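You operate a simulated robot arm through the tools that you are given. There is no shell and no other tool. Be economical: measure what you need, move in short steps, check, and stop when the job is done.

You run a simulated two-armed robot. Do the job below in one go: nothing can be reset, and whatever is moved stays where it is left.

JOB
Glue the green block on the board with the orange edges and weight it.
Fine: hold the board while the white brush coats its pencil square from the jar; jar lid on the bench, then back on; brush back; stack the white band weight, then the yellow band one, and wait for an amber glue line. Set down upright: white brush. A coat counts when it lies all over at full strength: go over it till it gets no stronger.

The check looks at the end state, three seconds after you hand in, the way a careful person would. Anything else that was tipped, shoved, dropped, spilled or broken makes it a failure. A push-on lid holds only when it is set on centred and level and pressed home; a screw cap is set on level and turned clockwise until tight.

ROBOT AND FRAMES
Two 7-joint arms with two-finger parallel grippers on one trunk, on a base that drives. Base frame: it is fixed to the floor where the robot stands at the start and does not move with it; the origin is under the middle of the robot, x ahead of it, y to its left, z up; the surface under the hand at the start is at about z = 0.9. Units: m, rad, N and s.
The left shoulder is at the start at [0.07, 0.177, 1.195], the right one opposite. With the tool pointing down near the work surface each hand reaches from about 0.3 to 0.74 m from the robot's upright axis, wherever it stands, measured 20 degrees to its own side. Places, roughly: glue jar [0.5, 0, 0.9]; top of the bench with the vice [0.8, 0.3, 0.9]; top of the green block [0.6, -0.4, 0.9]; top of the weight with the white band [0.5, 0.6, 0.9]; white brush (3x2x16 cm) [0.7, 0, 1]. Payload 3.43 kg a hand.
Tool frame (each hand has its own): the origin (TCP) lies between the finger pads and is the grasp point; the fingertips stand 0.03 m ahead of it; z points along the fingers, y is the line along which they close. The gripper opens to 0.094 m. The fingers are 0.028 m wide and 0.01 m thick; the gripper's body (0.05 by 0.096 m) begins 0.055 m behind the TCP.
Orientation is that of the tool frame in the base frame, as [roll, pitch, yaw] about the fixed x, y, z axes, in that order (R = Rz(yaw) Ry(pitch) Rx(roll)). With the fingers straight down and closing along the base's y, the tool's x points along the base's -x, its y along +y and its z along -z.

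CONTROLS
- The arms move only by the tool apply_moves. It takes "left_targets", "right_targets" or both (then of equal length, played together; a hand with none holds still); each is a list of rows, each a list of 7 numbers: the turn, a rotation vector about the base's x, y, z in rad, then the shift along the base's x, y, z in m, then the gripper command, from -1 (shut) to 1 (fully open), values between in proportion. In form: [[rx, ry, rz, x, y, z, fingers], ...]. A call has 1 to 12 rows; each row shifts and turns the commanded pose from where the row before left it. Rows are played at 5 a second. More than 0.05 m and 0.15 rad between two rows, or a gripper value outside its range, and nothing of the call is played. Where a pose cannot be reached the arm comes as near as it can. A force on the tool above 90 N (or 10 N above the force at the start of the call, whichever is more), or a blocked arm, ends the call early, and 0.2 s more pass. The fingers move at their own pace (about 0.153 m/s each) and stop on an object; they squeeze with about 33 N. The grip force told is the motor's: it shows also when the fingers shut on nothing. Time passes only in rows, and 0.2 s behind the last, so rows that do not move let the fingers close. It gives the time, the measured TCP pose, the force on the tool (base axes), the opening and the grip force at its end, in the units of the frame above (readings bear some noise), with the torque about the TCP (base axes, N m) and any sound that the robot's microphone picked up.
- Cameras (640 x 400 px; columns grow to the right, rows downward): "scene" is now at [0.1357, 0.0193, 1.5179]; the picture's right is [0.22, -0.98, 0.00], its down [-0.52, -0.12, -0.84] and it looks along [0.82, 0.19, -0.54] (base axes); focal length 214 px, centre (320, 200). "left" rides on the left gripper at [0.076, -0.014, -0.102] in its tool frame; the picture's right is [0.18, 0.98, 0.00], its down [-0.75, 0.14, -0.64] and it looks along [-0.63, 0.12, 0.77] (tool axes); focal length 243 px, centre (320, 200). "right" rides on the right gripper at [0.076, 0.014, -0.103] in its tool frame; the picture's right is [-0.18, 0.98, 0.00], its down [-0.75, -0.14, -0.64] and it looks along [-0.63, -0.12, 0.77] (tool axes); focal length 243 px, centre (320, 200). There is no depth. A picture from a camera that has moved, and an enlarged one, comes with that camera's place and axes in the base frame and with its lens.
- capture(camera): a new picture of that camera. It takes no simulated time.
- slide_trunk(by): slides the trunk up (or, below 0, down) by that many m; the arms and the scene camera ride with it, the base frame stays. It gives what a move gives, with no picture.
- steer(legs): drives the robot by 1 to 6 legs, each [ahead, turn to the left] in m and rad, along the robot's own axes; the way and the turn of a leg run together, so that a leg with both is an arc; at most 1.5 m and 3.142 rad a leg. The arms and the cameras ride along, it lands a little off, and it stops where it bumps. It gives what a move gives.
- head_to(pan, tilt): turns the head with the scene camera to pan (to the left, within 1.501 rad either way) and tilt (down, from -0.506 to 1.204), counted from straight ahead of the robot. It gives what a move gives.
- inspect(camera, box): a new picture of the part [left, top, right, bottom] of that camera's present view, enlarged. It takes no simulated time.
- job_done(): hands the job in; it is judged then, once.

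Go step by step. Nothing tells you exact positions but the pictures and the camera data: compare them with the known pose of the tool, close in by small moves and look again before you grip or let go. The budget is 120 turns and 108 pictures, counting those below and the enlarged ones. Unless the task says otherwise, let go and move clear before handing in, and close with one line.

The tools are called after ">>>" by a JSON object that holds its "fn" and its "kwargs". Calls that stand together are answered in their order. apply_moves: Moves the arms, as the interface text tells. Its arguments: {"type":"object","properties":{"left_targets":{"type":"array","items":{"type":"array","items":{"type":"number"}}},"right_targets":{"type":"array","items":{"type":"array","items":{"type":"number"}}}},"required":[]} The other tools are called the same way: slide_trunk (by) slides the trunk up or down; steer (legs) drives the base; head_to (pan, tilt) turns the head that bears the scene camera; capture (camera) takes a picture; inspect (camera, box) takes an enlarged picture of a part of a camera's view; job_done () hands the job in.

At the start:

```text
time_s: 0.0
left_position: [0.4659, 0.3116, 1.3685]
left_ee_rot: [-3.14, -0.001, 3.14]
left_ft_force: [0.1, -0.8, -0.1]
left_moment: [0.02, 0.01, 0.02]
left_finger_gap: 0.0938
left_finger_force: 0.1
right_position: [0.4029, -0.129, 1.2881]
right_ee_rot: [-3.14, 0.001, -3.141]
right_ft_force: [0.0, -0.8, -0.2]
right_moment: [0.03, -0.01, -0.02]
right_finger_gap: 0.094
right_finger_force: 0.2
trunk travel left (down, up): [-0.775, 0.065]
robot x, y, heading: [-0.0009, 0.0012, -0.001]
head pan, tilt: [0.222, 0.567]
```

scene: 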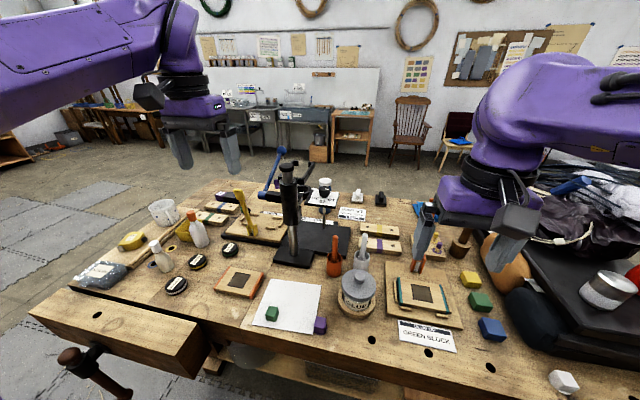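
right: 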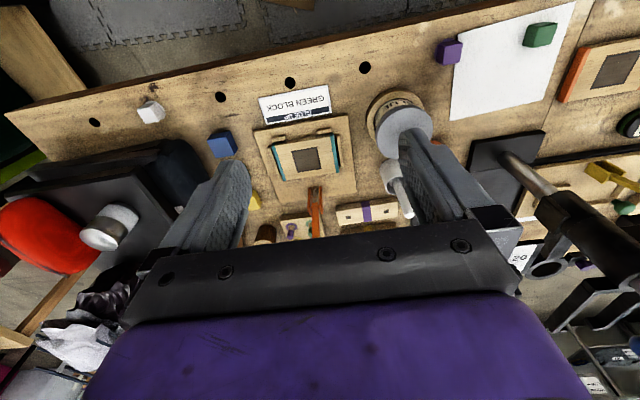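
left: 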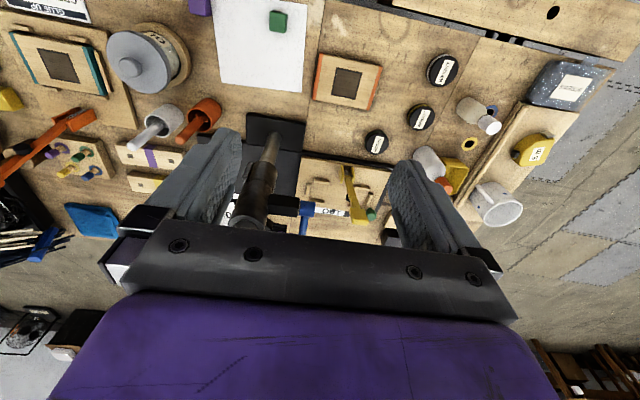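

I see a bench with a glue jar, two boards (orange edges at left-centre, teal/orange-ish at right in a holder), brushes in holders, black discs (weights), and small blocks. I'll look closer first.

>>> {"fn": "inspect", "kwargs": {"camera": "scene", "box": [60, 180, 300, 330]}}

>>> {"fn": "inspect", "kwargs": {"camera": "scene", "box": [310, 220, 550, 370]}}

>>> {"fn": "inspect", "kwargs": {"camera": "left", "box": [200, 0, 640, 230]}}

>>> {"fn": "inspect", "kwargs": {"camera": "left", "box": [0, 0, 300, 190]}}

```text
2.67 times, centred on (180, 255) of scene
camera zoom: at [0.1357, 0.0193, 1.5179], right [0.22, -0.98, 0.0], down [-0.52, -0.12, -0.84], along [0.82, 0.19, -0.54], focal length 572 px, centre (693, 53)
```

zoom: 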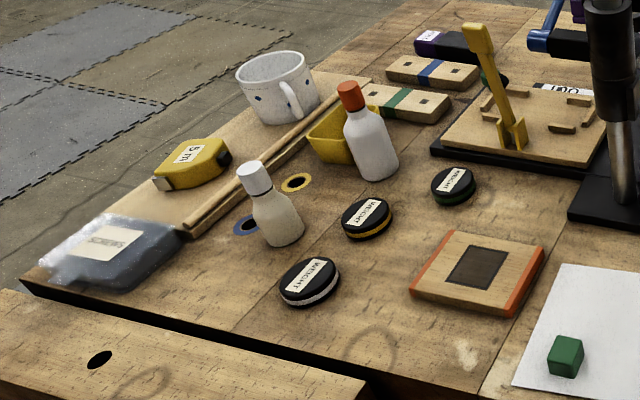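

```text
2.67 times, centred on (430, 295) of scene
camera zoom: at [0.1357, 0.0193, 1.5179], right [0.22, -0.98, 0.0], down [-0.52, -0.12, -0.84], along [0.82, 0.19, -0.54], focal length 572 px, centre (27, -53)
```

zoom: 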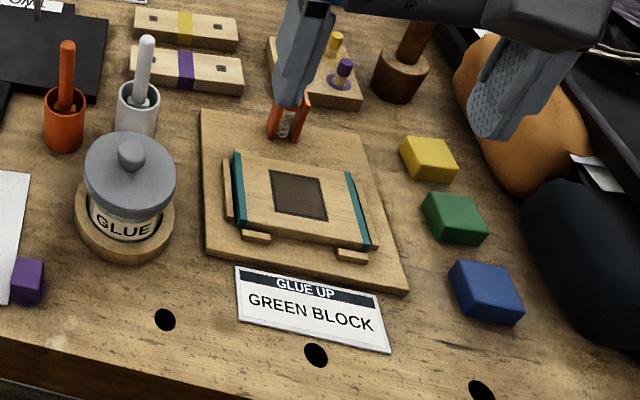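

```text
1.45 times, centred on (420, 115) of left
camera zoom: at [0.3893, 0.2966, 1.4715], right [-0.18, 0.98, 0.0], down [0.75, 0.14, 0.64], along [0.63, 0.12, -0.77], focal length 353 px, centre (174, 324)
```

zoom: 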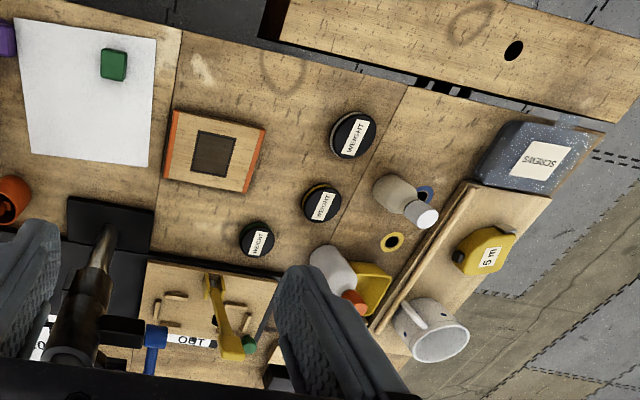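

```text
2.11 times, centred on (150, 95) of left
camera zoom: at [0.3893, 0.2966, 1.4715], right [-0.18, 0.98, 0.0], down [0.75, 0.14, 0.64], along [0.63, 0.12, -0.77], focal length 511 px, centre (678, 421)
```

zoom: 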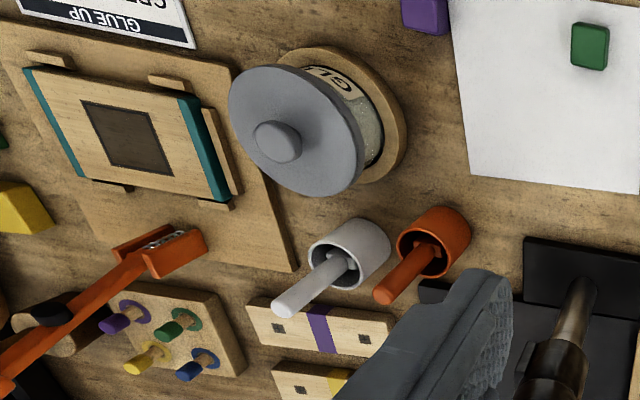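

The orange-edged board lies loose at about (0.52, 0.38), jar at (0.5, 0), white brush in the white cup near (0.7, 0), weights near (0.46–0.56, 0.57). I'll turn the robot about 0.5 rad left so both hands reach the board, then look.

>>> {"fn": "steer", "kwargs": {"legs": [[0, 0.48]]}}

>>> {"fn": "head_to", "kwargs": {"pan": -0.25, "tilt": 0.75}}

>>> {"fn": "capture", "kwargs": {"camera": "scene"}}

```text
time_s: 1.8
left_position: [0.2738, 0.4892, 1.3681]
left_ee_rot: [-3.141, -0.001, -2.668]
left_ft_force: [-0.6, 0.8, 0.2]
left_moment: [0.0, -0.01, 0.04]
left_finger_gap: 0.0942
left_finger_force: 0.1
right_position: [0.4186, 0.0681, 1.2874]
right_ee_rot: [-3.141, 0.002, -2.667]
right_ft_force: [-0.4, -0.4, 0.4]
right_moment: [-0.01, 0.02, -0.01]
right_finger_gap: 0.094
right_finger_force: 0.0
trunk travel left (down, up): [-0.775, 0.065]
robot x, y, heading: [-0.003, 0.0015, 0.47]
head pan, tilt: [0.222, 0.567]
```

```text
time_s: 2.7
left_position: [0.2742, 0.4891, 1.3682]
left_ee_rot: [-3.139, 0.001, -2.669]
left_ft_force: [0.9, 0.6, 0.5]
left_moment: [0.01, 0.01, -0.02]
left_finger_gap: 0.0942
left_finger_force: 0.1
right_position: [0.4183, 0.0686, 1.2871]
right_ee_rot: [3.141, 0.001, -2.667]
right_ft_force: [-0.4, 0.0, 0.4]
right_moment: [0.01, -0.02, -0.02]
right_finger_gap: 0.0941
right_finger_force: 0.0
trunk travel left (down, up): [-0.775, 0.065]
robot x, y, heading: [0.0013, 0.0025, 0.469]
head pan, tilt: [-0.25, 0.75]
```

```text
100 pictures are left
camera scene: at [0.1238, 0.0409, 1.5022], right [0.22, -0.98, 0.0], down [-0.66, -0.15, -0.73], along [0.71, 0.16, -0.68], focal length 214 px, centre (320, 200)
```

scene: 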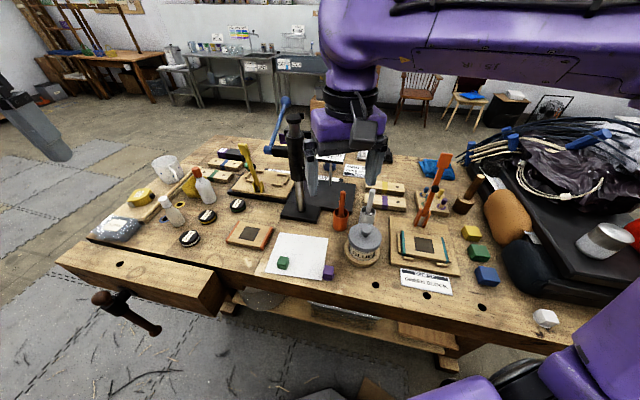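

Now I bring the right hand toward the jar, a bit short of it, and look.

>>> {"fn": "apply_moves", "kwargs": {"right_targets": [[0, 0, 0, 0.02, -0.03, -0.02, 1], [0, 0, 0, 0.02, -0.03, -0.04, 1], [0, 0, 0, 0, 0, -0.03, 1]]}}

>>> {"fn": "capture", "kwargs": {"camera": "right"}}

```text
refused: row 2 steps farther than a row can; nothing moved
```

```text
99 pictures are left
camera right: at [0.3449, 0.0466, 1.3898], right [-0.28, 0.96, 0.0], down [0.73, 0.22, 0.64], along [0.62, 0.18, -0.77], focal length 243 px, centre (320, 200)
```

right: 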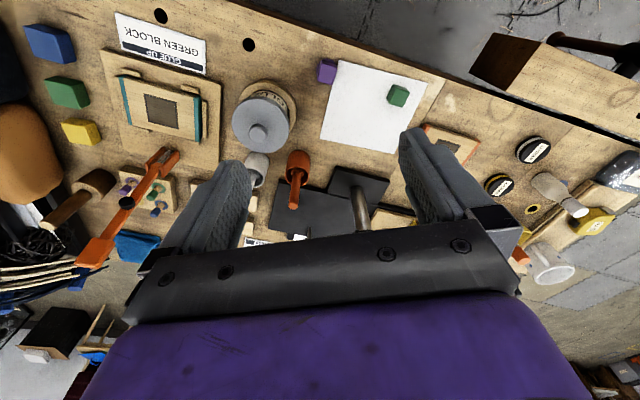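

Triangulated, the lid knob is at about (0.53, 0.0, 1.03). Moving above it.

>>> {"fn": "apply_moves", "kwargs": {"right_targets": [[0, 0, 0, 0.025, -0.017, -0.03, 1], [0, 0, 0, 0.025, -0.017, -0.03, 1], [0, 0, 0, 0.025, -0.017, -0.03, 1], [0, 0, 0, 0.025, -0.017, -0.03, 1]]}}

>>> {"fn": "capture", "kwargs": {"camera": "right"}}

>>> {"fn": "inspect", "kwargs": {"camera": "scene", "box": [240, 160, 520, 335]}}

```text
time_s: 3.7
left_position: [0.2744, 0.4895, 1.368]
left_ee_rot: [-3.141, -0.002, -2.669]
left_ft_force: [0.8, -1.1, 0.5]
left_moment: [-0.04, 0.02, 0.01]
left_finger_gap: 0.0942
left_finger_force: 0.1
right_position: [0.5194, -0.0019, 1.1659]
right_ee_rot: [-3.142, 0.001, -2.667]
right_ft_force: [0.3, 0.5, 0.6]
right_moment: [-0.03, 0.06, 0.01]
right_finger_gap: 0.0942
right_finger_force: 0.1
trunk travel left (down, up): [-0.775, 0.065]
robot x, y, heading: [0.0006, -0.0036, 0.469]
head pan, tilt: [-0.25, 0.75]
```

```text
98 pictures are left
camera right: at [0.4466, -0.0233, 1.2684], right [-0.28, 0.96, 0.0], down [0.73, 0.22, 0.64], along [0.62, 0.18, -0.77], focal length 243 px, centre (320, 200)
```

right: 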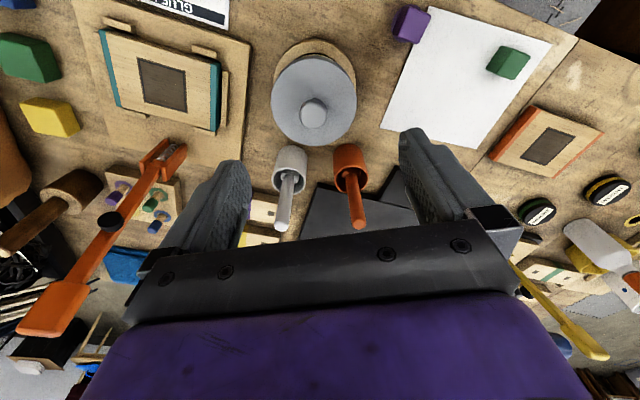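

```text
2.29 times, centred on (380, 248) of scene
camera zoom: at [0.1256, 0.0407, 1.502], right [0.22, -0.98, 0.0], down [-0.67, -0.15, -0.73], along [0.71, 0.16, -0.68], focal length 490 px, centre (183, 91)
```

zoom: 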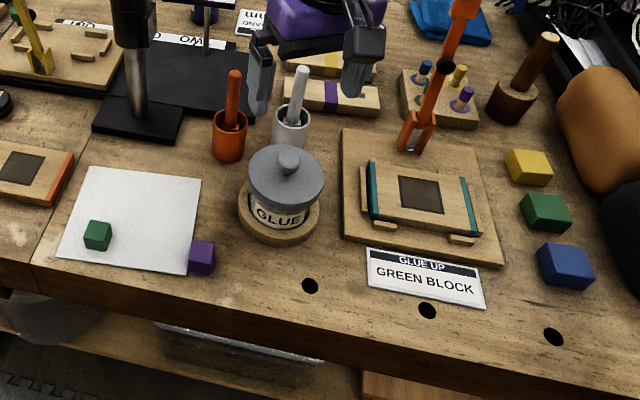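

Knob centre is about (0.535, -0.005, 1.015), lid disc near z 0.985. I narrow the fingers and descend part-way.

>>> {"fn": "apply_moves", "kwargs": {"right_targets": [[0, 0, 0, 0.0156, -0.003, -0.04, 0.1], [0, 0, 0, 0, 0, -0.04, 0.1], [0, 0, 0, 0, 0, -0.03, 0.1]]}}

>>> {"fn": "capture", "kwargs": {"camera": "right"}}

>>> {"fn": "inspect", "kwargs": {"camera": "scene", "box": [300, 180, 440, 268]}}

```text
time_s: 4.5
left_position: [0.2726, 0.4875, 1.3677]
left_ee_rot: [-3.14, 0.0, -2.668]
left_ft_force: [1.2, -0.4, -0.2]
left_moment: [0.03, -0.01, -0.04]
left_finger_gap: 0.0939
left_finger_force: 0.1
right_position: [0.5326, -0.005, 1.0579]
right_ee_rot: [-3.141, 0.002, -2.67]
right_ft_force: [-1.0, -0.1, 0.2]
right_moment: [0.02, 0.0, 0.0]
right_finger_gap: 0.0516
right_finger_force: 0.0
trunk travel left (down, up): [-0.775, 0.065]
robot x, y, heading: [-0.0009, 0.0019, 0.471]
head pan, tilt: [-0.25, 0.75]
```

```text
96 pictures are left
camera right: at [0.4602, -0.0263, 1.1592], right [-0.28, 0.96, 0.0], down [0.73, 0.22, 0.64], along [0.62, 0.18, -0.77], focal length 243 px, centre (320, 200)
```

right: 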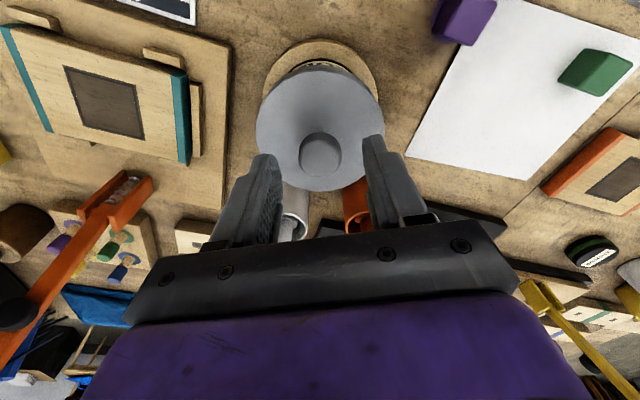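

```text
4.55 times, centred on (370, 224) of scene
camera zoom: at [0.1239, 0.0408, 1.5022], right [0.22, -0.98, 0.0], down [-0.67, -0.15, -0.73], along [0.71, 0.16, -0.68], focal length 975 px, centre (93, 91)
```

zoom: 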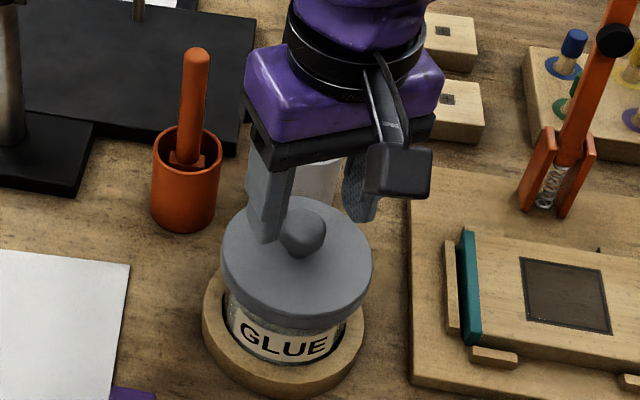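

The knob is centred to within 4 mm; I descend 3 cm and close on it.

>>> {"fn": "apply_moves", "kwargs": {"right_targets": [[0, 0, 0, 0.004, 0.001, -0.02, 0.1], [0, 0, 0, 0, 0, -0.015, 0.1], [0, 0, 0, 0, 0, 0, -1], [0, 0, 0, 0, 0, 0, -1], [0, 0, 0, 0, 0, 0, -1]]}}

>>> {"fn": "capture", "kwargs": {"camera": "right"}}

```text
time_s: 5.7
left_position: [0.2737, 0.4888, 1.3686]
left_ee_rot: [3.141, 0.0, -2.669]
left_ft_force: [-0.9, -0.5, -0.2]
left_moment: [-0.02, 0.0, -0.01]
left_finger_gap: 0.0942
left_finger_force: 0.1
right_position: [0.5369, -0.0027, 1.0241]
right_ee_rot: [-3.141, 0.0, -2.666]
right_ft_force: [0.1, 0.0, -0.8]
right_moment: [0.02, 0.02, 0.03]
right_finger_gap: 0.0268
right_finger_force: 33.0
trunk travel left (down, up): [-0.775, 0.065]
robot x, y, heading: [0.0013, -0.0014, 0.471]
head pan, tilt: [-0.25, 0.75]
heard: snap
```

```text
94 pictures are left
camera right: at [0.4643, -0.0243, 1.1244], right [-0.28, 0.96, 0.0], down [0.73, 0.22, 0.64], along [0.62, 0.18, -0.77], focal length 243 px, centre (320, 200)
```

right: 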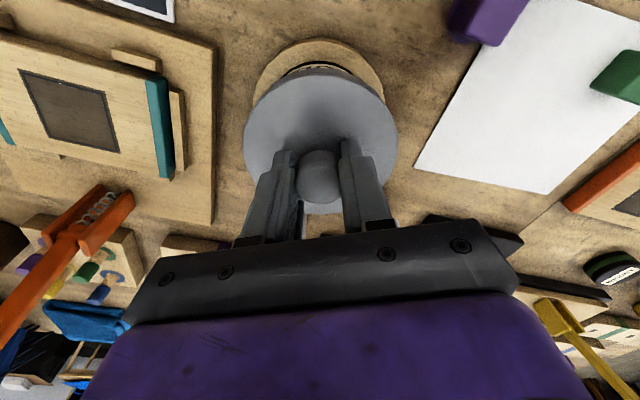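

Gripped with 27 mm gap. Lift straight up and check the lid came off cleanly.

>>> {"fn": "apply_moves", "kwargs": {"right_targets": [[0, 0, 0, 0, 0, 0.015, -1], [0, 0, 0, 0, 0, 0.03, -1], [0, 0, 0, 0, 0, 0.04, -1], [0, 0, 0, 0, 0, 0.04, -1]]}}

>>> {"fn": "inspect", "kwargs": {"camera": "scene", "box": [280, 140, 520, 290]}}

>>> {"fn": "capture", "kwargs": {"camera": "right"}}

```text
time_s: 6.7
left_position: [0.2723, 0.4878, 1.3687]
left_ee_rot: [-3.14, 0.001, -2.668]
left_ft_force: [-1.2, 1.1, 0.3]
left_moment: [0.02, 0.0, -0.05]
left_finger_gap: 0.0939
left_finger_force: 0.0
right_position: [0.5364, -0.0028, 1.1491]
right_ee_rot: [3.142, 0.001, -2.666]
right_ft_force: [0.3, -0.6, -0.8]
right_moment: [-0.02, 0.01, -0.01]
right_finger_gap: 0.0267
right_finger_force: 33.0
trunk travel left (down, up): [-0.775, 0.065]
robot x, y, heading: [-0.0018, 0.0018, 0.469]
head pan, tilt: [-0.25, 0.75]
```

```text
2.67 times, centred on (400, 215) of scene
camera zoom: at [0.1227, 0.0405, 1.5022], right [0.22, -0.98, 0.0], down [-0.66, -0.15, -0.73], along [0.71, 0.16, -0.68], focal length 572 px, centre (107, 160)
```

zoom: 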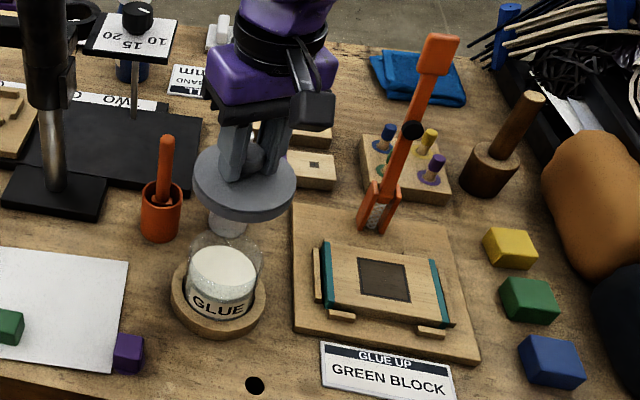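

```text
92 pictures are left
camera right: at [0.4633, -0.0246, 1.2509], right [-0.28, 0.96, 0.0], down [0.73, 0.22, 0.64], along [0.62, 0.18, -0.77], focal length 243 px, centre (320, 200)
```

right: 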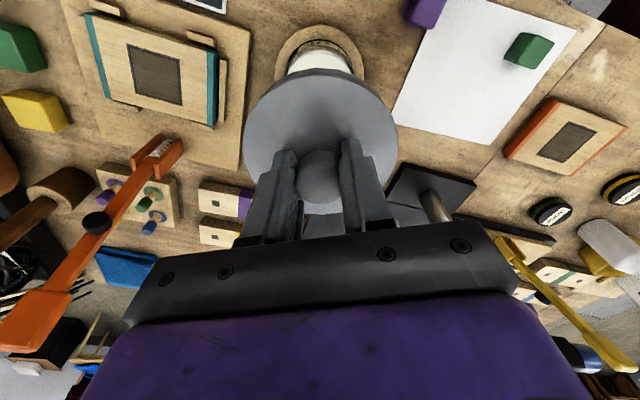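

Lid is off, glue is visible. I carry the lid to the clear bench spot around (0.45, -0.33).

>>> {"fn": "apply_moves", "kwargs": {"right_targets": [[0, 0, 0, -0.0123, -0.0467, 0, -1], [0, 0, 0, -0.0123, -0.0467, 0, -1], [0, 0, 0, -0.0123, -0.0467, 0, -1], [0, 0, 0, -0.0123, -0.0467, 0, -1], [0, 0, 0, -0.0123, -0.0467, 0, -1], [0, 0, 0, -0.0123, -0.0467, 0, -1], [0, 0, 0, -0.0123, -0.0467, 0, -1]]}}

>>> {"fn": "head_to", "kwargs": {"pan": -0.8, "tilt": 0.9}}

>>> {"fn": "capture", "kwargs": {"camera": "scene"}}

>>> {"fn": "capture", "kwargs": {"camera": "right"}}

```text
time_s: 8.3
left_position: [0.2727, 0.4871, 1.3679]
left_ee_rot: [-3.141, 0.003, -2.67]
left_ft_force: [-0.8, -1.8, 1.0]
left_moment: [0.04, 0.03, 0.0]
left_finger_gap: 0.0942
left_finger_force: 0.0
right_position: [0.4482, -0.3306, 1.1503]
right_ee_rot: [-3.139, 0.003, -2.666]
right_ft_force: [-0.3, -0.5, -0.6]
right_moment: [0.05, -0.01, 0.03]
right_finger_gap: 0.0267
right_finger_force: 33.6
trunk travel left (down, up): [-0.775, 0.065]
robot x, y, heading: [-0.0017, -0.003, 0.47]
head pan, tilt: [-0.25, 0.75]
```

```text
time_s: 9.2
left_position: [0.2728, 0.489, 1.3682]
left_ee_rot: [-3.138, 0.0, -2.669]
left_ft_force: [0.6, 0.5, -0.3]
left_moment: [-0.03, -0.01, 0.03]
left_finger_gap: 0.094
left_finger_force: 0.1
right_position: [0.45, -0.3284, 1.1506]
right_ee_rot: [-3.141, 0.003, -2.666]
right_ft_force: [-0.3, 0.3, -0.7]
right_moment: [0.01, -0.02, -0.01]
right_finger_gap: 0.0268
right_finger_force: 32.7
trunk travel left (down, up): [-0.775, 0.065]
robot x, y, heading: [-0.0014, 0.0018, 0.468]
head pan, tilt: [-0.799, 0.901]
```

```text
91 pictures are left
camera scene: at [0.1146, -0.002, 1.4902], right [-0.32, -0.95, 0.0], down [-0.74, 0.25, -0.62], along [0.59, -0.2, -0.78], focal length 214 px, centre (320, 200)
```

scene: 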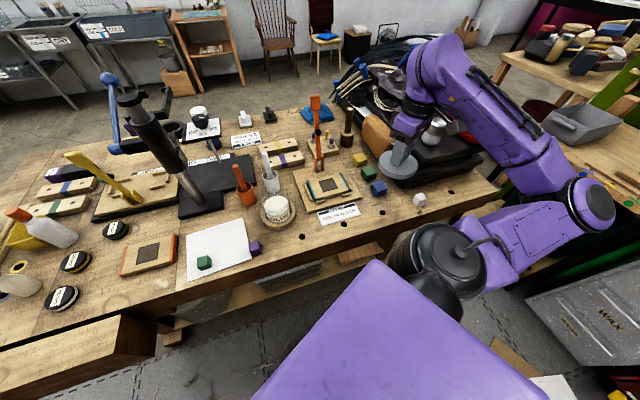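

```text
90 pictures are left
camera right: at [0.3773, -0.3505, 1.2522], right [-0.28, 0.96, 0.0], down [0.73, 0.22, 0.64], along [0.62, 0.18, -0.77], focal length 243 px, centre (320, 200)
```

right: 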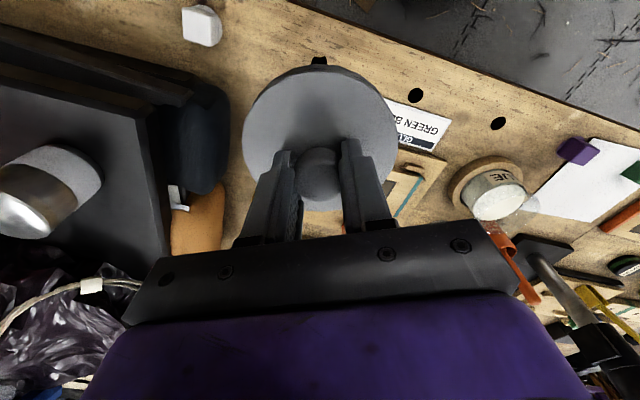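

The spot is clear between card, blue block and edge; I shift slightly and lower.

>>> {"fn": "apply_moves", "kwargs": {"right_targets": [[0, 0, 0, -0.004, 0.002, -0.045, -1], [0, 0, 0, -0.004, 0.002, -0.045, -1], [0, 0, 0, 0, 0, -0.03, -1], [0, 0, 0, 0, 0, -0.02, -1]]}}

>>> {"fn": "inspect", "kwargs": {"camera": "scene", "box": [320, 130, 480, 230]}}

>>> {"fn": "capture", "kwargs": {"camera": "right"}}

```text
time_s: 10.2
left_position: [0.2726, 0.4884, 1.3686]
left_ee_rot: [-3.14, 0.0, -2.669]
left_ft_force: [-0.4, 0.0, -0.3]
left_moment: [-0.02, 0.01, 0.0]
left_finger_gap: 0.0939
left_finger_force: 0.1
right_position: [0.4452, -0.3267, 1.0083]
right_ee_rot: [-3.141, 0.002, -2.668]
right_ft_force: [-0.6, 0.3, -0.9]
right_moment: [-0.01, -0.01, 0.01]
right_finger_gap: 0.0267
right_finger_force: 32.7
trunk travel left (down, up): [-0.775, 0.065]
robot x, y, heading: [-0.0001, 0.001, 0.472]
head pan, tilt: [-0.799, 0.901]
```

```text
4.00 times, centred on (400, 180) of scene
camera zoom: at [0.1148, -0.0024, 1.4902], right [-0.32, -0.95, 0.0], down [-0.74, 0.25, -0.62], along [0.59, -0.2, -0.78], focal length 858 px, centre (0, 280)
```

zoom: 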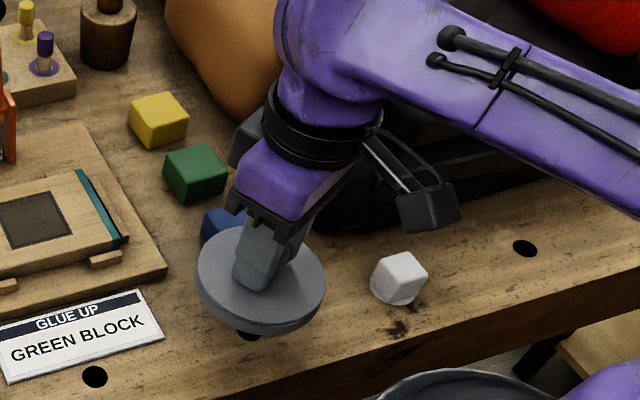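

```text
88 pictures are left
camera right: at [0.3714, -0.3477, 1.1111], right [-0.29, 0.96, 0.0], down [0.73, 0.22, 0.64], along [0.62, 0.18, -0.77], focal length 243 px, centre (320, 200)
```

right: 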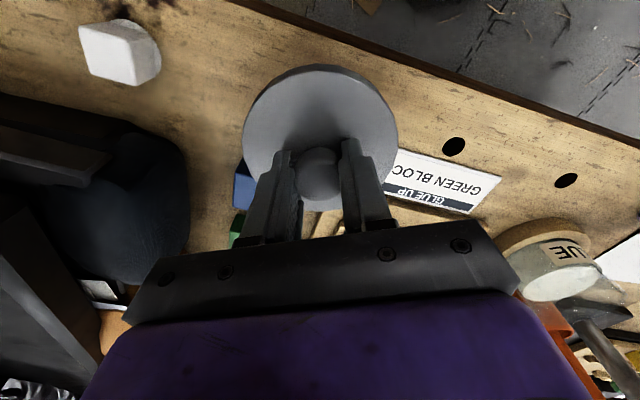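

Lower further in fine steps.

>>> {"fn": "apply_moves", "kwargs": {"right_targets": [[0, 0, 0, 0, 0, -0.015, -1], [0, 0, 0, 0, 0, -0.01, -1], [0, 0, 0, 0, 0, -0.006, -1], [0, 0, 0, 0, 0, -0.005, -1]]}}

>>> {"fn": "inspect", "kwargs": {"camera": "scene", "box": [340, 155, 430, 220]}}

```text
time_s: 11.2
left_position: [0.2742, 0.4886, 1.3684]
left_ee_rot: [-3.138, 0.0, -2.667]
left_ft_force: [0.6, -0.5, -1.4]
left_moment: [0.01, 0.0, 0.04]
left_finger_gap: 0.0939
left_finger_force: 0.1
right_position: [0.4435, -0.3245, 0.9722]
right_ee_rot: [-3.141, 0.002, -2.669]
right_ft_force: [-0.3, 0.6, -0.2]
right_moment: [0.01, 0.03, 0.0]
right_finger_gap: 0.0268
right_finger_force: 32.3
trunk travel left (down, up): [-0.775, 0.065]
robot x, y, heading: [-0.0034, -0.0028, 0.469]
head pan, tilt: [-0.799, 0.901]
```

```text
6.15 times, centred on (385, 188) of scene
camera zoom: at [0.1147, -0.0021, 1.4902], right [-0.32, -0.95, 0.0], down [-0.74, 0.25, -0.62], along [0.59, -0.2, -0.78], focal length 1320 px, centre (-80, 277)
```

zoom: 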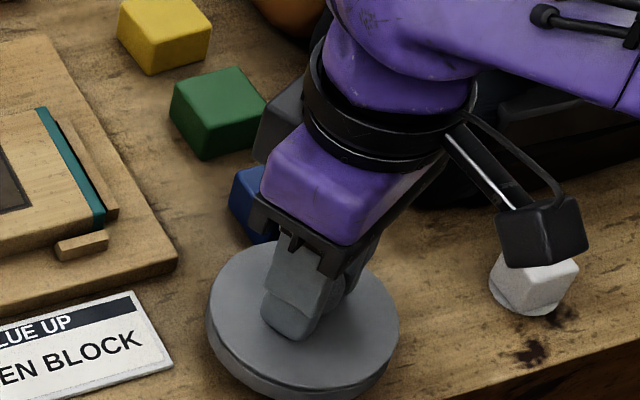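

>>> {"fn": "apply_moves", "kwargs": {"right_targets": [[0, 0, 0, 0, 0, -0.004, -1], [0, 0, 0, 0, 0, -0.004, -1], [0, 0, 0, 0, 0, 0, -1]]}}

>>> {"fn": "apply_moves", "kwargs": {"right_targets": [[0, 0, 0, 0, 0, -0.003, -1], [0, 0, 0, 0, 0, 0, -1]]}}

>>> {"fn": "apply_moves", "kwargs": {"right_targets": [[0, 0, 0, 0, 0, -0.003, -1], [0, 0, 0, 0, 0, 0, -1]]}}

```text
time_s: 12.0
left_position: [0.2741, 0.4882, 1.3686]
left_ee_rot: [-3.14, -0.001, -2.667]
left_ft_force: [0.4, -0.8, -0.5]
left_moment: [0.02, -0.02, 0.01]
left_finger_gap: 0.0937
left_finger_force: 0.1
right_position: [0.4446, -0.3253, 0.9635]
right_ee_rot: [-3.141, 0.001, -2.667]
right_ft_force: [0.0, -0.3, 0.1]
right_moment: [-0.03, 0.0, 0.0]
right_finger_gap: 0.0267
right_finger_force: 33.3
trunk travel left (down, up): [-0.775, 0.065]
robot x, y, heading: [-0.0026, -0.0016, 0.471]
head pan, tilt: [-0.799, 0.901]
```

```text
time_s: 12.6
left_position: [0.2729, 0.4886, 1.3688]
left_ee_rot: [-3.14, -0.001, -2.668]
left_ft_force: [-0.3, 0.2, 0.4]
left_moment: [0.01, -0.02, -0.01]
left_finger_gap: 0.0942
left_finger_force: 0.0
right_position: [0.444, -0.326, 0.9611]
right_ee_rot: [-3.14, 0.001, -2.666]
right_ft_force: [0.6, 0.2, -0.3]
right_moment: [0.0, -0.02, 0.03]
right_finger_gap: 0.0268
right_finger_force: 33.1
trunk travel left (down, up): [-0.775, 0.065]
robot x, y, heading: [0.0013, -0.0018, 0.473]
head pan, tilt: [-0.799, 0.901]
```

```text
time_s: 13.2
left_position: [0.2738, 0.49, 1.3689]
left_ee_rot: [-3.14, 0.0, -2.667]
left_ft_force: [-0.6, 0.5, -0.2]
left_moment: [0.05, -0.01, 0.02]
left_finger_gap: 0.094
left_finger_force: 0.0
right_position: [0.444, -0.3245, 0.9572]
right_ee_rot: [3.141, 0.002, -2.67]
right_ft_force: [0.1, 0.9, -0.4]
right_moment: [0.01, -0.02, 0.0]
right_finger_gap: 0.027
right_finger_force: 33.4
trunk travel left (down, up): [-0.775, 0.065]
robot x, y, heading: [0.0001, 0.0009, 0.476]
head pan, tilt: [-0.799, 0.901]
```

Not in contact yet; continue in 3 mm steps.

>>> {"fn": "apply_moves", "kwargs": {"right_targets": [[0, 0, 0, 0, 0, -0.003, -1], [0, 0, 0, 0, 0, 0, -1]]}}

>>> {"fn": "apply_moves", "kwargs": {"right_targets": [[0, 0, 0, 0, 0, -0.003, -1], [0, 0, 0, 0, 0, 0, -1]]}}

>>> {"fn": "apply_moves", "kwargs": {"right_targets": [[0, 0, 0, 0, 0, -0.003, -1], [0, 0, 0, 0, 0, 0, -1]]}}

>>> {"fn": "inspect", "kwargs": {"camera": "scene", "box": [340, 155, 430, 220]}}

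```text
time_s: 13.8
left_position: [0.273, 0.4887, 1.3697]
left_ee_rot: [-3.14, 0.001, -2.669]
left_ft_force: [-0.4, 0.1, -0.6]
left_moment: [0.03, 0.0, -0.03]
left_finger_gap: 0.0938
left_finger_force: 0.1
right_position: [0.4429, -0.3254, 0.9543]
right_ee_rot: [-3.14, 0.0, -2.667]
right_ft_force: [-0.9, 0.6, -0.2]
right_moment: [-0.01, 0.02, 0.02]
right_finger_gap: 0.0268
right_finger_force: 33.0
trunk travel left (down, up): [-0.775, 0.065]
robot x, y, heading: [-0.0008, 0.0013, 0.469]
head pan, tilt: [-0.799, 0.901]
```

```text
time_s: 14.4
left_position: [0.2734, 0.4893, 1.3666]
left_ee_rot: [-3.138, -0.002, -2.67]
left_ft_force: [0.7, 0.6, 0.4]
left_moment: [0.03, -0.02, 0.02]
left_finger_gap: 0.0941
left_finger_force: 0.0
right_position: [0.4434, -0.3251, 0.9516]
right_ee_rot: [-3.141, 0.002, -2.668]
right_ft_force: [0.7, 0.4, -0.2]
right_moment: [-0.02, 0.01, -0.02]
right_finger_gap: 0.0271
right_finger_force: 33.4
trunk travel left (down, up): [-0.775, 0.065]
robot x, y, heading: [-0.0014, -0.0001, 0.47]
head pan, tilt: [-0.799, 0.901]
```

```text
time_s: 15.0
left_position: [0.2728, 0.4903, 1.3679]
left_ee_rot: [-3.141, 0.001, -2.671]
left_ft_force: [0.1, -0.1, 0.4]
left_moment: [0.0, 0.02, -0.01]
left_finger_gap: 0.094
left_finger_force: 0.0
right_position: [0.4435, -0.3248, 0.9494]
right_ee_rot: [-3.141, 0.003, -2.669]
right_ft_force: [2.3, -2.0, 12.0]
right_moment: [0.24, -0.54, -0.07]
right_finger_gap: 0.0266
right_finger_force: 33.4
trunk travel left (down, up): [-0.775, 0.065]
robot x, y, heading: [-0.0045, 0.0004, 0.474]
head pan, tilt: [-0.799, 0.901]
```

```text
6.15 times, centred on (385, 188) of scene
camera zoom: at [0.1134, -0.0016, 1.4905], right [-0.32, -0.95, 0.0], down [-0.74, 0.25, -0.62], along [0.59, -0.2, -0.78], focal length 1320 px, centre (-80, 277)
```

zoom: 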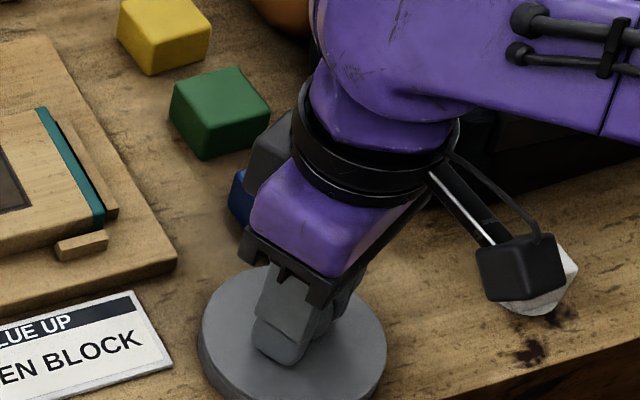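

Contact (12 N). Release and rise.

>>> {"fn": "apply_moves", "kwargs": {"right_targets": [[0, 0, 0, 0, 0, 0.001, 0.1], [0, 0, 0, 0, 0, 0, 0.1], [0, 0, 0, 0, 0, 0.03, 0.1], [0, 0, 0, 0, 0, 0.045, 0.1], [0, 0, 0, 0, 0, 0.045, 0.1], [0, 0, 0, 0, 0, 0.045, 0.1], [0, 0, 0, 0, 0, 0.045, 0.1]]}}

>>> {"fn": "capture", "kwargs": {"camera": "right"}}

>>> {"fn": "head_to", "kwargs": {"pan": -0.4, "tilt": 0.7}}

>>> {"fn": "inspect", "kwargs": {"camera": "scene", "box": [260, 130, 480, 270]}}

```text
time_s: 16.6
left_position: [0.2725, 0.4894, 1.3678]
left_ee_rot: [-3.14, 0.001, -2.669]
left_ft_force: [-0.9, -0.2, -0.7]
left_moment: [0.0, -0.02, 0.03]
left_finger_gap: 0.0937
left_finger_force: 0.0
right_position: [0.4418, -0.3254, 1.1612]
right_ee_rot: [-3.141, 0.003, -2.667]
right_ft_force: [-0.7, 0.1, 0.0]
right_moment: [-0.02, -0.02, -0.02]
right_finger_gap: 0.0521
right_finger_force: 0.1
trunk travel left (down, up): [-0.775, 0.065]
robot x, y, heading: [0.0002, 0.0023, 0.472]
head pan, tilt: [-0.799, 0.901]
```

```text
85 pictures are left
camera right: at [0.3684, -0.3474, 1.2623], right [-0.29, 0.96, 0.0], down [0.73, 0.22, 0.64], along [0.62, 0.18, -0.77], focal length 243 px, centre (320, 200)
```

right: 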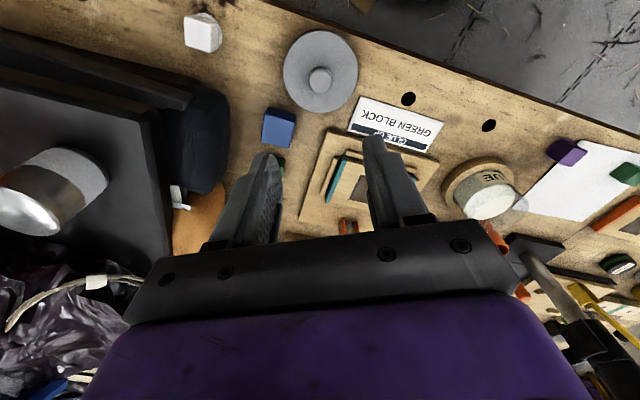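

```text
time_s: 17.5
left_position: [0.2736, 0.489, 1.368]
left_ee_rot: [-3.14, 0.0, -2.669]
left_ft_force: [0.7, 0.0, 0.1]
left_moment: [0.0, -0.04, -0.01]
left_finger_gap: 0.094
left_finger_force: 0.0
right_position: [0.4426, -0.3267, 1.159]
right_ee_rot: [3.141, 0.001, -2.668]
right_ft_force: [0.1, -0.3, -0.3]
right_moment: [0.04, -0.02, 0.02]
right_finger_gap: 0.0517
right_finger_force: 0.1
trunk travel left (down, up): [-0.775, 0.065]
robot x, y, heading: [0.0026, 0.0046, 0.47]
head pan, tilt: [-0.4, 0.7]
```

```text
2.86 times, centred on (370, 200) of scene
camera zoom: at [0.1281, 0.0279, 1.5063], right [0.07, -1.0, 0.0], down [-0.64, -0.05, -0.76], along [0.76, 0.05, -0.64], focal length 613 px, centre (177, 200)
```

zoom: 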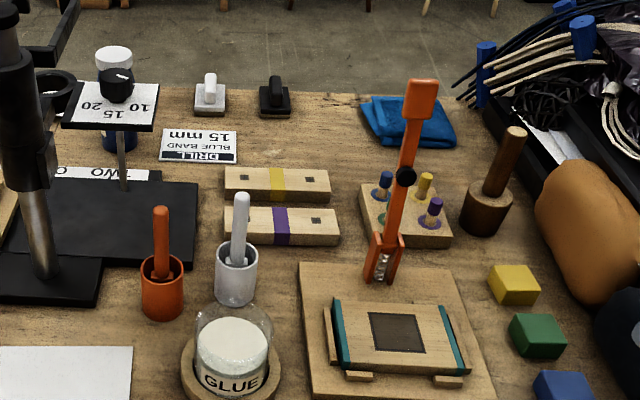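

Lid lies flat. The white brush top is at about (0.666, -0.007, 1.06). I bring the right hand near it, avoiding the orange clamp lever.

>>> {"fn": "apply_moves", "kwargs": {"right_targets": [[0, 0, 0, 0.01, 0.045, 0.01, 1], [0, 0, 0, 0.01, 0.045, 0.01, 1], [0, 0, 0, 0.01, 0.045, 0.01, 1], [0, 0, 0, 0.01, 0.045, 0, 1], [0, 0, 0, 0.01, 0.045, 0, 1], [0, 0, 0, 0.02, 0.043, 0, 1], [0, 0, 0, 0.03, 0.035, 0, 1], [0, 0, 0, 0.04, 0.015, 0, 1]]}}

>>> {"fn": "capture", "kwargs": {"camera": "right"}}

```text
time_s: 19.3
left_position: [0.2749, 0.4911, 1.3675]
left_ee_rot: [-3.141, -0.001, -2.67]
left_ft_force: [0.2, -0.3, 0.4]
left_moment: [0.0, -0.01, 0.01]
left_finger_gap: 0.0941
left_finger_force: 0.0
right_position: [0.5849, -0.005, 1.1896]
right_ee_rot: [-3.139, 0.004, -2.668]
right_ft_force: [-0.3, 0.2, 0.0]
right_moment: [-0.02, 0.0, 0.05]
right_finger_gap: 0.0939
right_finger_force: 0.1
trunk travel left (down, up): [-0.775, 0.065]
robot x, y, heading: [-0.0003, 0.0009, 0.471]
head pan, tilt: [-0.4, 0.7]
```

```text
83 pictures are left
camera right: at [0.5128, -0.0271, 1.292], right [-0.28, 0.96, 0.0], down [0.73, 0.22, 0.64], along [0.62, 0.18, -0.76], focal length 243 px, centre (320, 200)
```

right: 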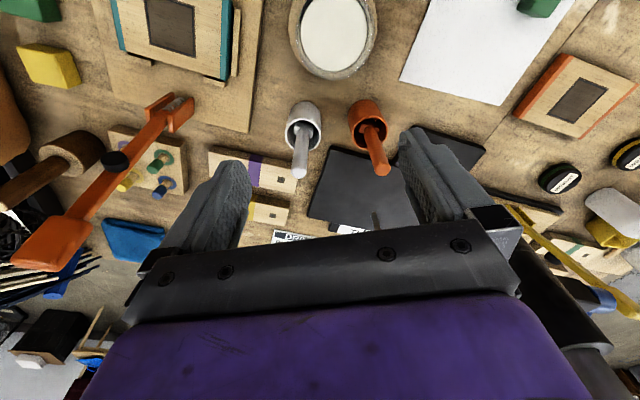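

>>> {"fn": "inspect", "kwargs": {"camera": "right", "box": [260, 0, 420, 200]}}

>>> {"fn": "inspect", "kwargs": {"camera": "right", "box": [500, 40, 640, 130]}}

```text
2.00 times, centred on (340, 100) of right
camera zoom: at [0.5128, -0.0271, 1.292], right [-0.28, 0.96, 0.0], down [0.73, 0.22, 0.64], along [0.62, 0.18, -0.76], focal length 485 px, centre (280, 400)
```

zoom: 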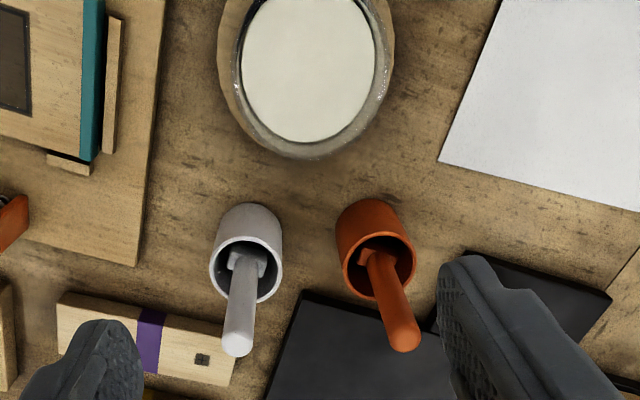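

```text
4.44 times, centred on (570, 85) of right
camera zoom: at [0.5128, -0.0271, 1.292], right [-0.28, 0.96, 0.0], down [0.73, 0.22, 0.64], along [0.62, 0.18, -0.76], focal length 1078 px, centre (-791, 711)
```

zoom: 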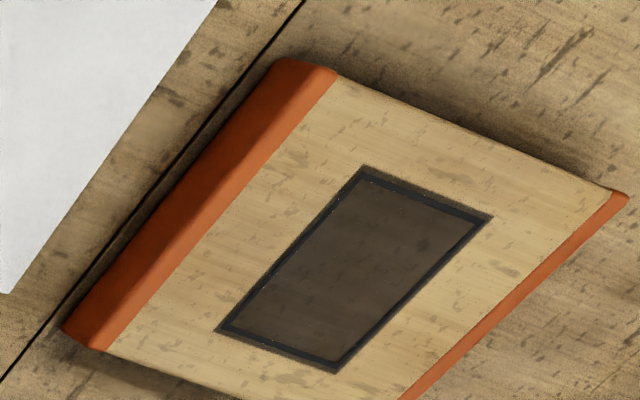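

Handle is round, the brush stands nearly upright. I move over it and lower the slightly open fingers around the handle, checking before closing.

>>> {"fn": "apply_moves", "kwargs": {"right_targets": [[0, 0, 0, 0.04, -0.001, 0, 0.2], [0, 0, 0, 0.04, -0.001, 0, 0.2], [0, 0, 0, 0, 0, -0.045, 0.2], [0, 0, 0, 0, 0, -0.04, 0.2]]}}

>>> {"fn": "capture", "kwargs": {"camera": "right"}}

>>> {"fn": "inspect", "kwargs": {"camera": "scene", "box": [260, 130, 420, 230]}}

```text
time_s: 20.3
left_position: [0.2743, 0.4888, 1.3684]
left_ee_rot: [-3.14, 0.0, -2.668]
left_ft_force: [0.5, -0.3, 0.2]
left_moment: [-0.02, 0.04, -0.02]
left_finger_gap: 0.0939
left_finger_force: 0.1
right_position: [0.665, -0.0082, 1.1025]
right_ee_rot: [3.14, 0.003, -2.667]
right_ft_force: [0.0, 0.1, -0.1]
right_moment: [-0.03, 0.01, 0.02]
right_finger_gap: 0.0564
right_finger_force: 0.1
trunk travel left (down, up): [-0.775, 0.065]
robot x, y, heading: [0.0021, 0.0006, 0.47]
head pan, tilt: [-0.4, 0.7]
```

```text
80 pictures are left
camera right: at [0.5921, -0.0298, 1.2057], right [-0.28, 0.96, 0.0], down [0.73, 0.22, 0.64], along [0.62, 0.18, -0.77], focal length 243 px, centre (320, 200)
```

right: 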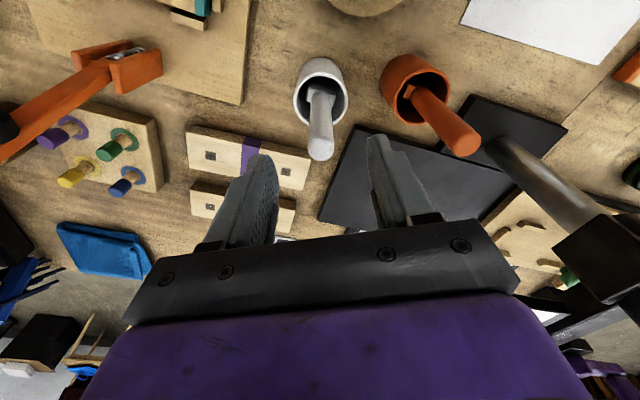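

```text
4.00 times, centred on (340, 180) of scene
camera zoom: at [0.1284, 0.0291, 1.5064], right [0.07, -1.0, 0.0], down [-0.64, -0.05, -0.76], along [0.76, 0.05, -0.64], focal length 858 px, centre (240, 280)
```

zoom: 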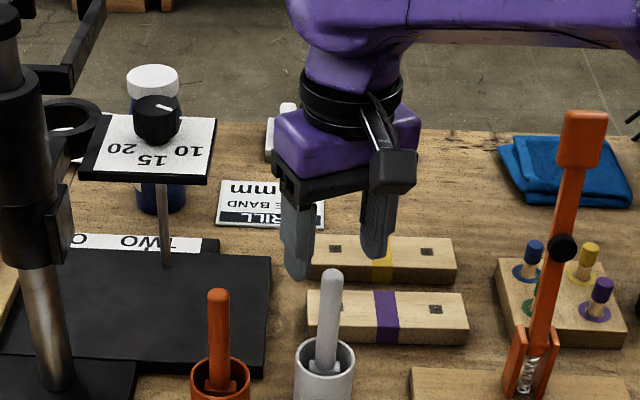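

Alignment is good. Descend and grip.

>>> {"fn": "apply_moves", "kwargs": {"right_targets": [[0, 0, 0, 0.002, 0.001, -0.04, 0.2], [0, 0, 0, 0.001, 0, -0.037, 0.2], [0, 0, 0, 0, 0, 0, 0.2]]}}

>>> {"fn": "capture", "kwargs": {"camera": "right"}}

>>> {"fn": "inspect", "kwargs": {"camera": "scene", "box": [280, 150, 400, 235]}}

```text
time_s: 21.1
left_position: [0.2736, 0.4885, 1.3692]
left_ee_rot: [-3.14, 0.001, -2.67]
left_ft_force: [-0.2, 0.3, 0.3]
left_moment: [-0.01, -0.04, 0.02]
left_finger_gap: 0.094
left_finger_force: 0.1
right_position: [0.6664, -0.0078, 1.0284]
right_ee_rot: [3.14, 0.004, -2.667]
right_ft_force: [0.3, -1.1, 0.4]
right_moment: [-0.01, -0.02, -0.01]
right_finger_gap: 0.0568
right_finger_force: 0.2
trunk travel left (down, up): [-0.775, 0.065]
robot x, y, heading: [0.002, 0.0016, 0.473]
head pan, tilt: [-0.4, 0.7]
```

```text
78 pictures are left
camera right: at [0.5929, -0.0292, 1.1299], right [-0.29, 0.96, 0.0], down [0.73, 0.22, 0.64], along [0.62, 0.18, -0.77], focal length 243 px, centre (320, 200)
```

right: 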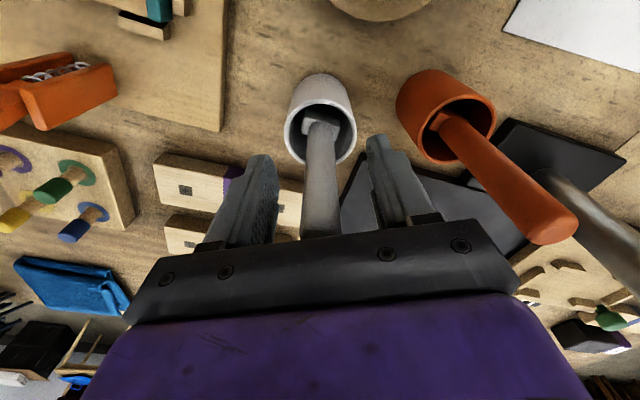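

```text
4.71 times, centred on (340, 192) of scene
camera zoom: at [0.127, 0.0282, 1.5065], right [0.07, -1.0, 0.0], down [-0.64, -0.05, -0.77], along [0.76, 0.05, -0.64], focal length 1009 px, centre (226, 235)
```

zoom: 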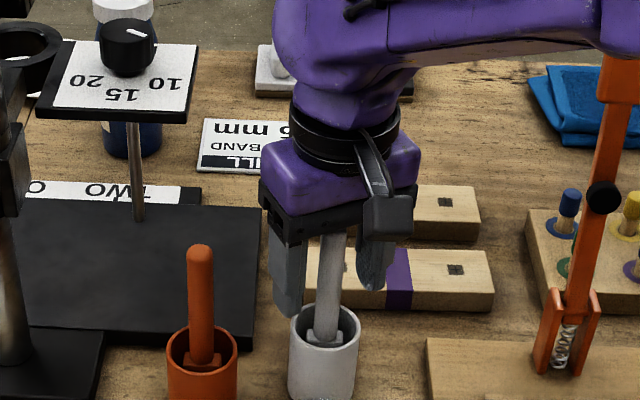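

>>> {"fn": "apply_moves", "kwargs": {"right_targets": [[0, 0, 0, 0.003, 0.002, -0.003, 0.2], [0, 0, 0, 0, 0, 0, -1], [0, 0, 0, 0, 0, 0, -1], [0, 0, 0, 0, 0, 0, -1]]}}

>>> {"fn": "capture", "kwargs": {"camera": "right"}}

```text
time_s: 22.1
left_position: [0.2741, 0.4891, 1.367]
left_ee_rot: [-3.14, -0.001, -2.668]
left_ft_force: [0.0, -0.1, 0.4]
left_moment: [0.05, 0.03, 0.03]
left_finger_gap: 0.0937
left_finger_force: 0.1
right_position: [0.6708, -0.0049, 1.0252]
right_ee_rot: [-3.141, 0.002, -2.669]
right_ft_force: [-0.4, 0.0, 0.4]
right_moment: [0.0, 0.01, 0.01]
right_finger_gap: 0.0169
right_finger_force: 33.0
trunk travel left (down, up): [-0.775, 0.065]
robot x, y, heading: [0.0003, -0.0021, 0.473]
head pan, tilt: [-0.4, 0.7]
```

```text
76 pictures are left
camera right: at [0.5969, -0.0271, 1.1262], right [-0.28, 0.96, 0.0], down [0.73, 0.22, 0.64], along [0.62, 0.18, -0.77], focal length 243 px, centre (320, 200)
```

right: 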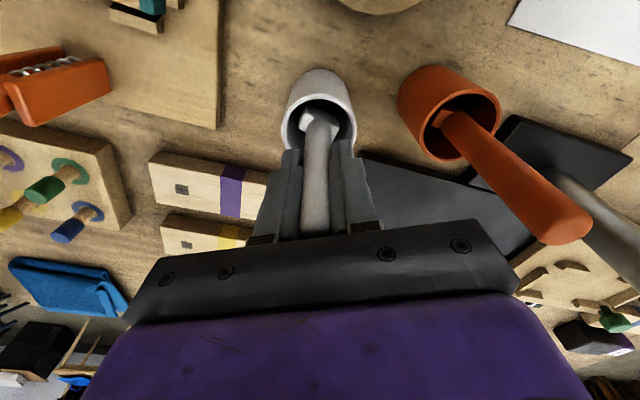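

Gripped (17 mm). Lift straight up out of the cup.

>>> {"fn": "apply_moves", "kwargs": {"right_targets": [[0, 0, 0, 0, 0, 0.03, -1], [0, 0, 0, 0, 0, 0.045, -1], [0, 0, 0, 0, 0, 0.045, -1], [0, 0, 0, 0, 0, 0.03, -1]]}}

>>> {"fn": "capture", "kwargs": {"camera": "right"}}

>>> {"fn": "inspect", "kwargs": {"camera": "scene", "box": [260, 120, 420, 240]}}

```text
time_s: 23.1
left_position: [0.2735, 0.4891, 1.3683]
left_ee_rot: [-3.139, 0.003, -2.666]
left_ft_force: [0.7, -0.4, -0.2]
left_moment: [0.0, -0.03, -0.01]
left_finger_gap: 0.0941
left_finger_force: 0.2
right_position: [0.6654, -0.0062, 1.1751]
right_ee_rot: [3.141, 0.001, -2.666]
right_ft_force: [-0.2, 0.0, -0.3]
right_moment: [-0.01, 0.0, -0.03]
right_finger_gap: 0.0165
right_finger_force: 32.8
trunk travel left (down, up): [-0.775, 0.065]
robot x, y, heading: [-0.0007, 0.0043, 0.472]
head pan, tilt: [-0.4, 0.7]
```

```text
75 pictures are left
camera right: at [0.5928, -0.0282, 1.2773], right [-0.29, 0.96, 0.0], down [0.73, 0.22, 0.64], along [0.62, 0.18, -0.77], focal length 243 px, centre (320, 200)
```

right: 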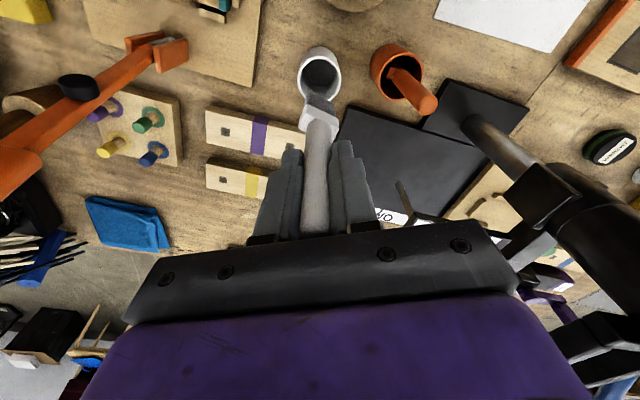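

```text
3.33 times, centred on (340, 180) of scene
camera zoom: at [0.1271, 0.0285, 1.5064], right [0.07, -1.0, 0.0], down [-0.64, -0.05, -0.77], along [0.76, 0.05, -0.64], focal length 715 px, centre (253, 267)
```

zoom: 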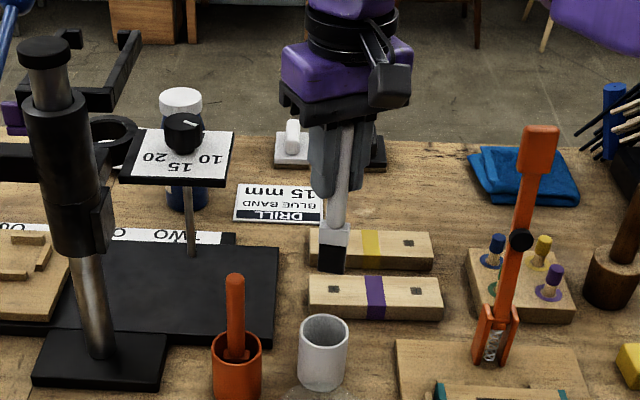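

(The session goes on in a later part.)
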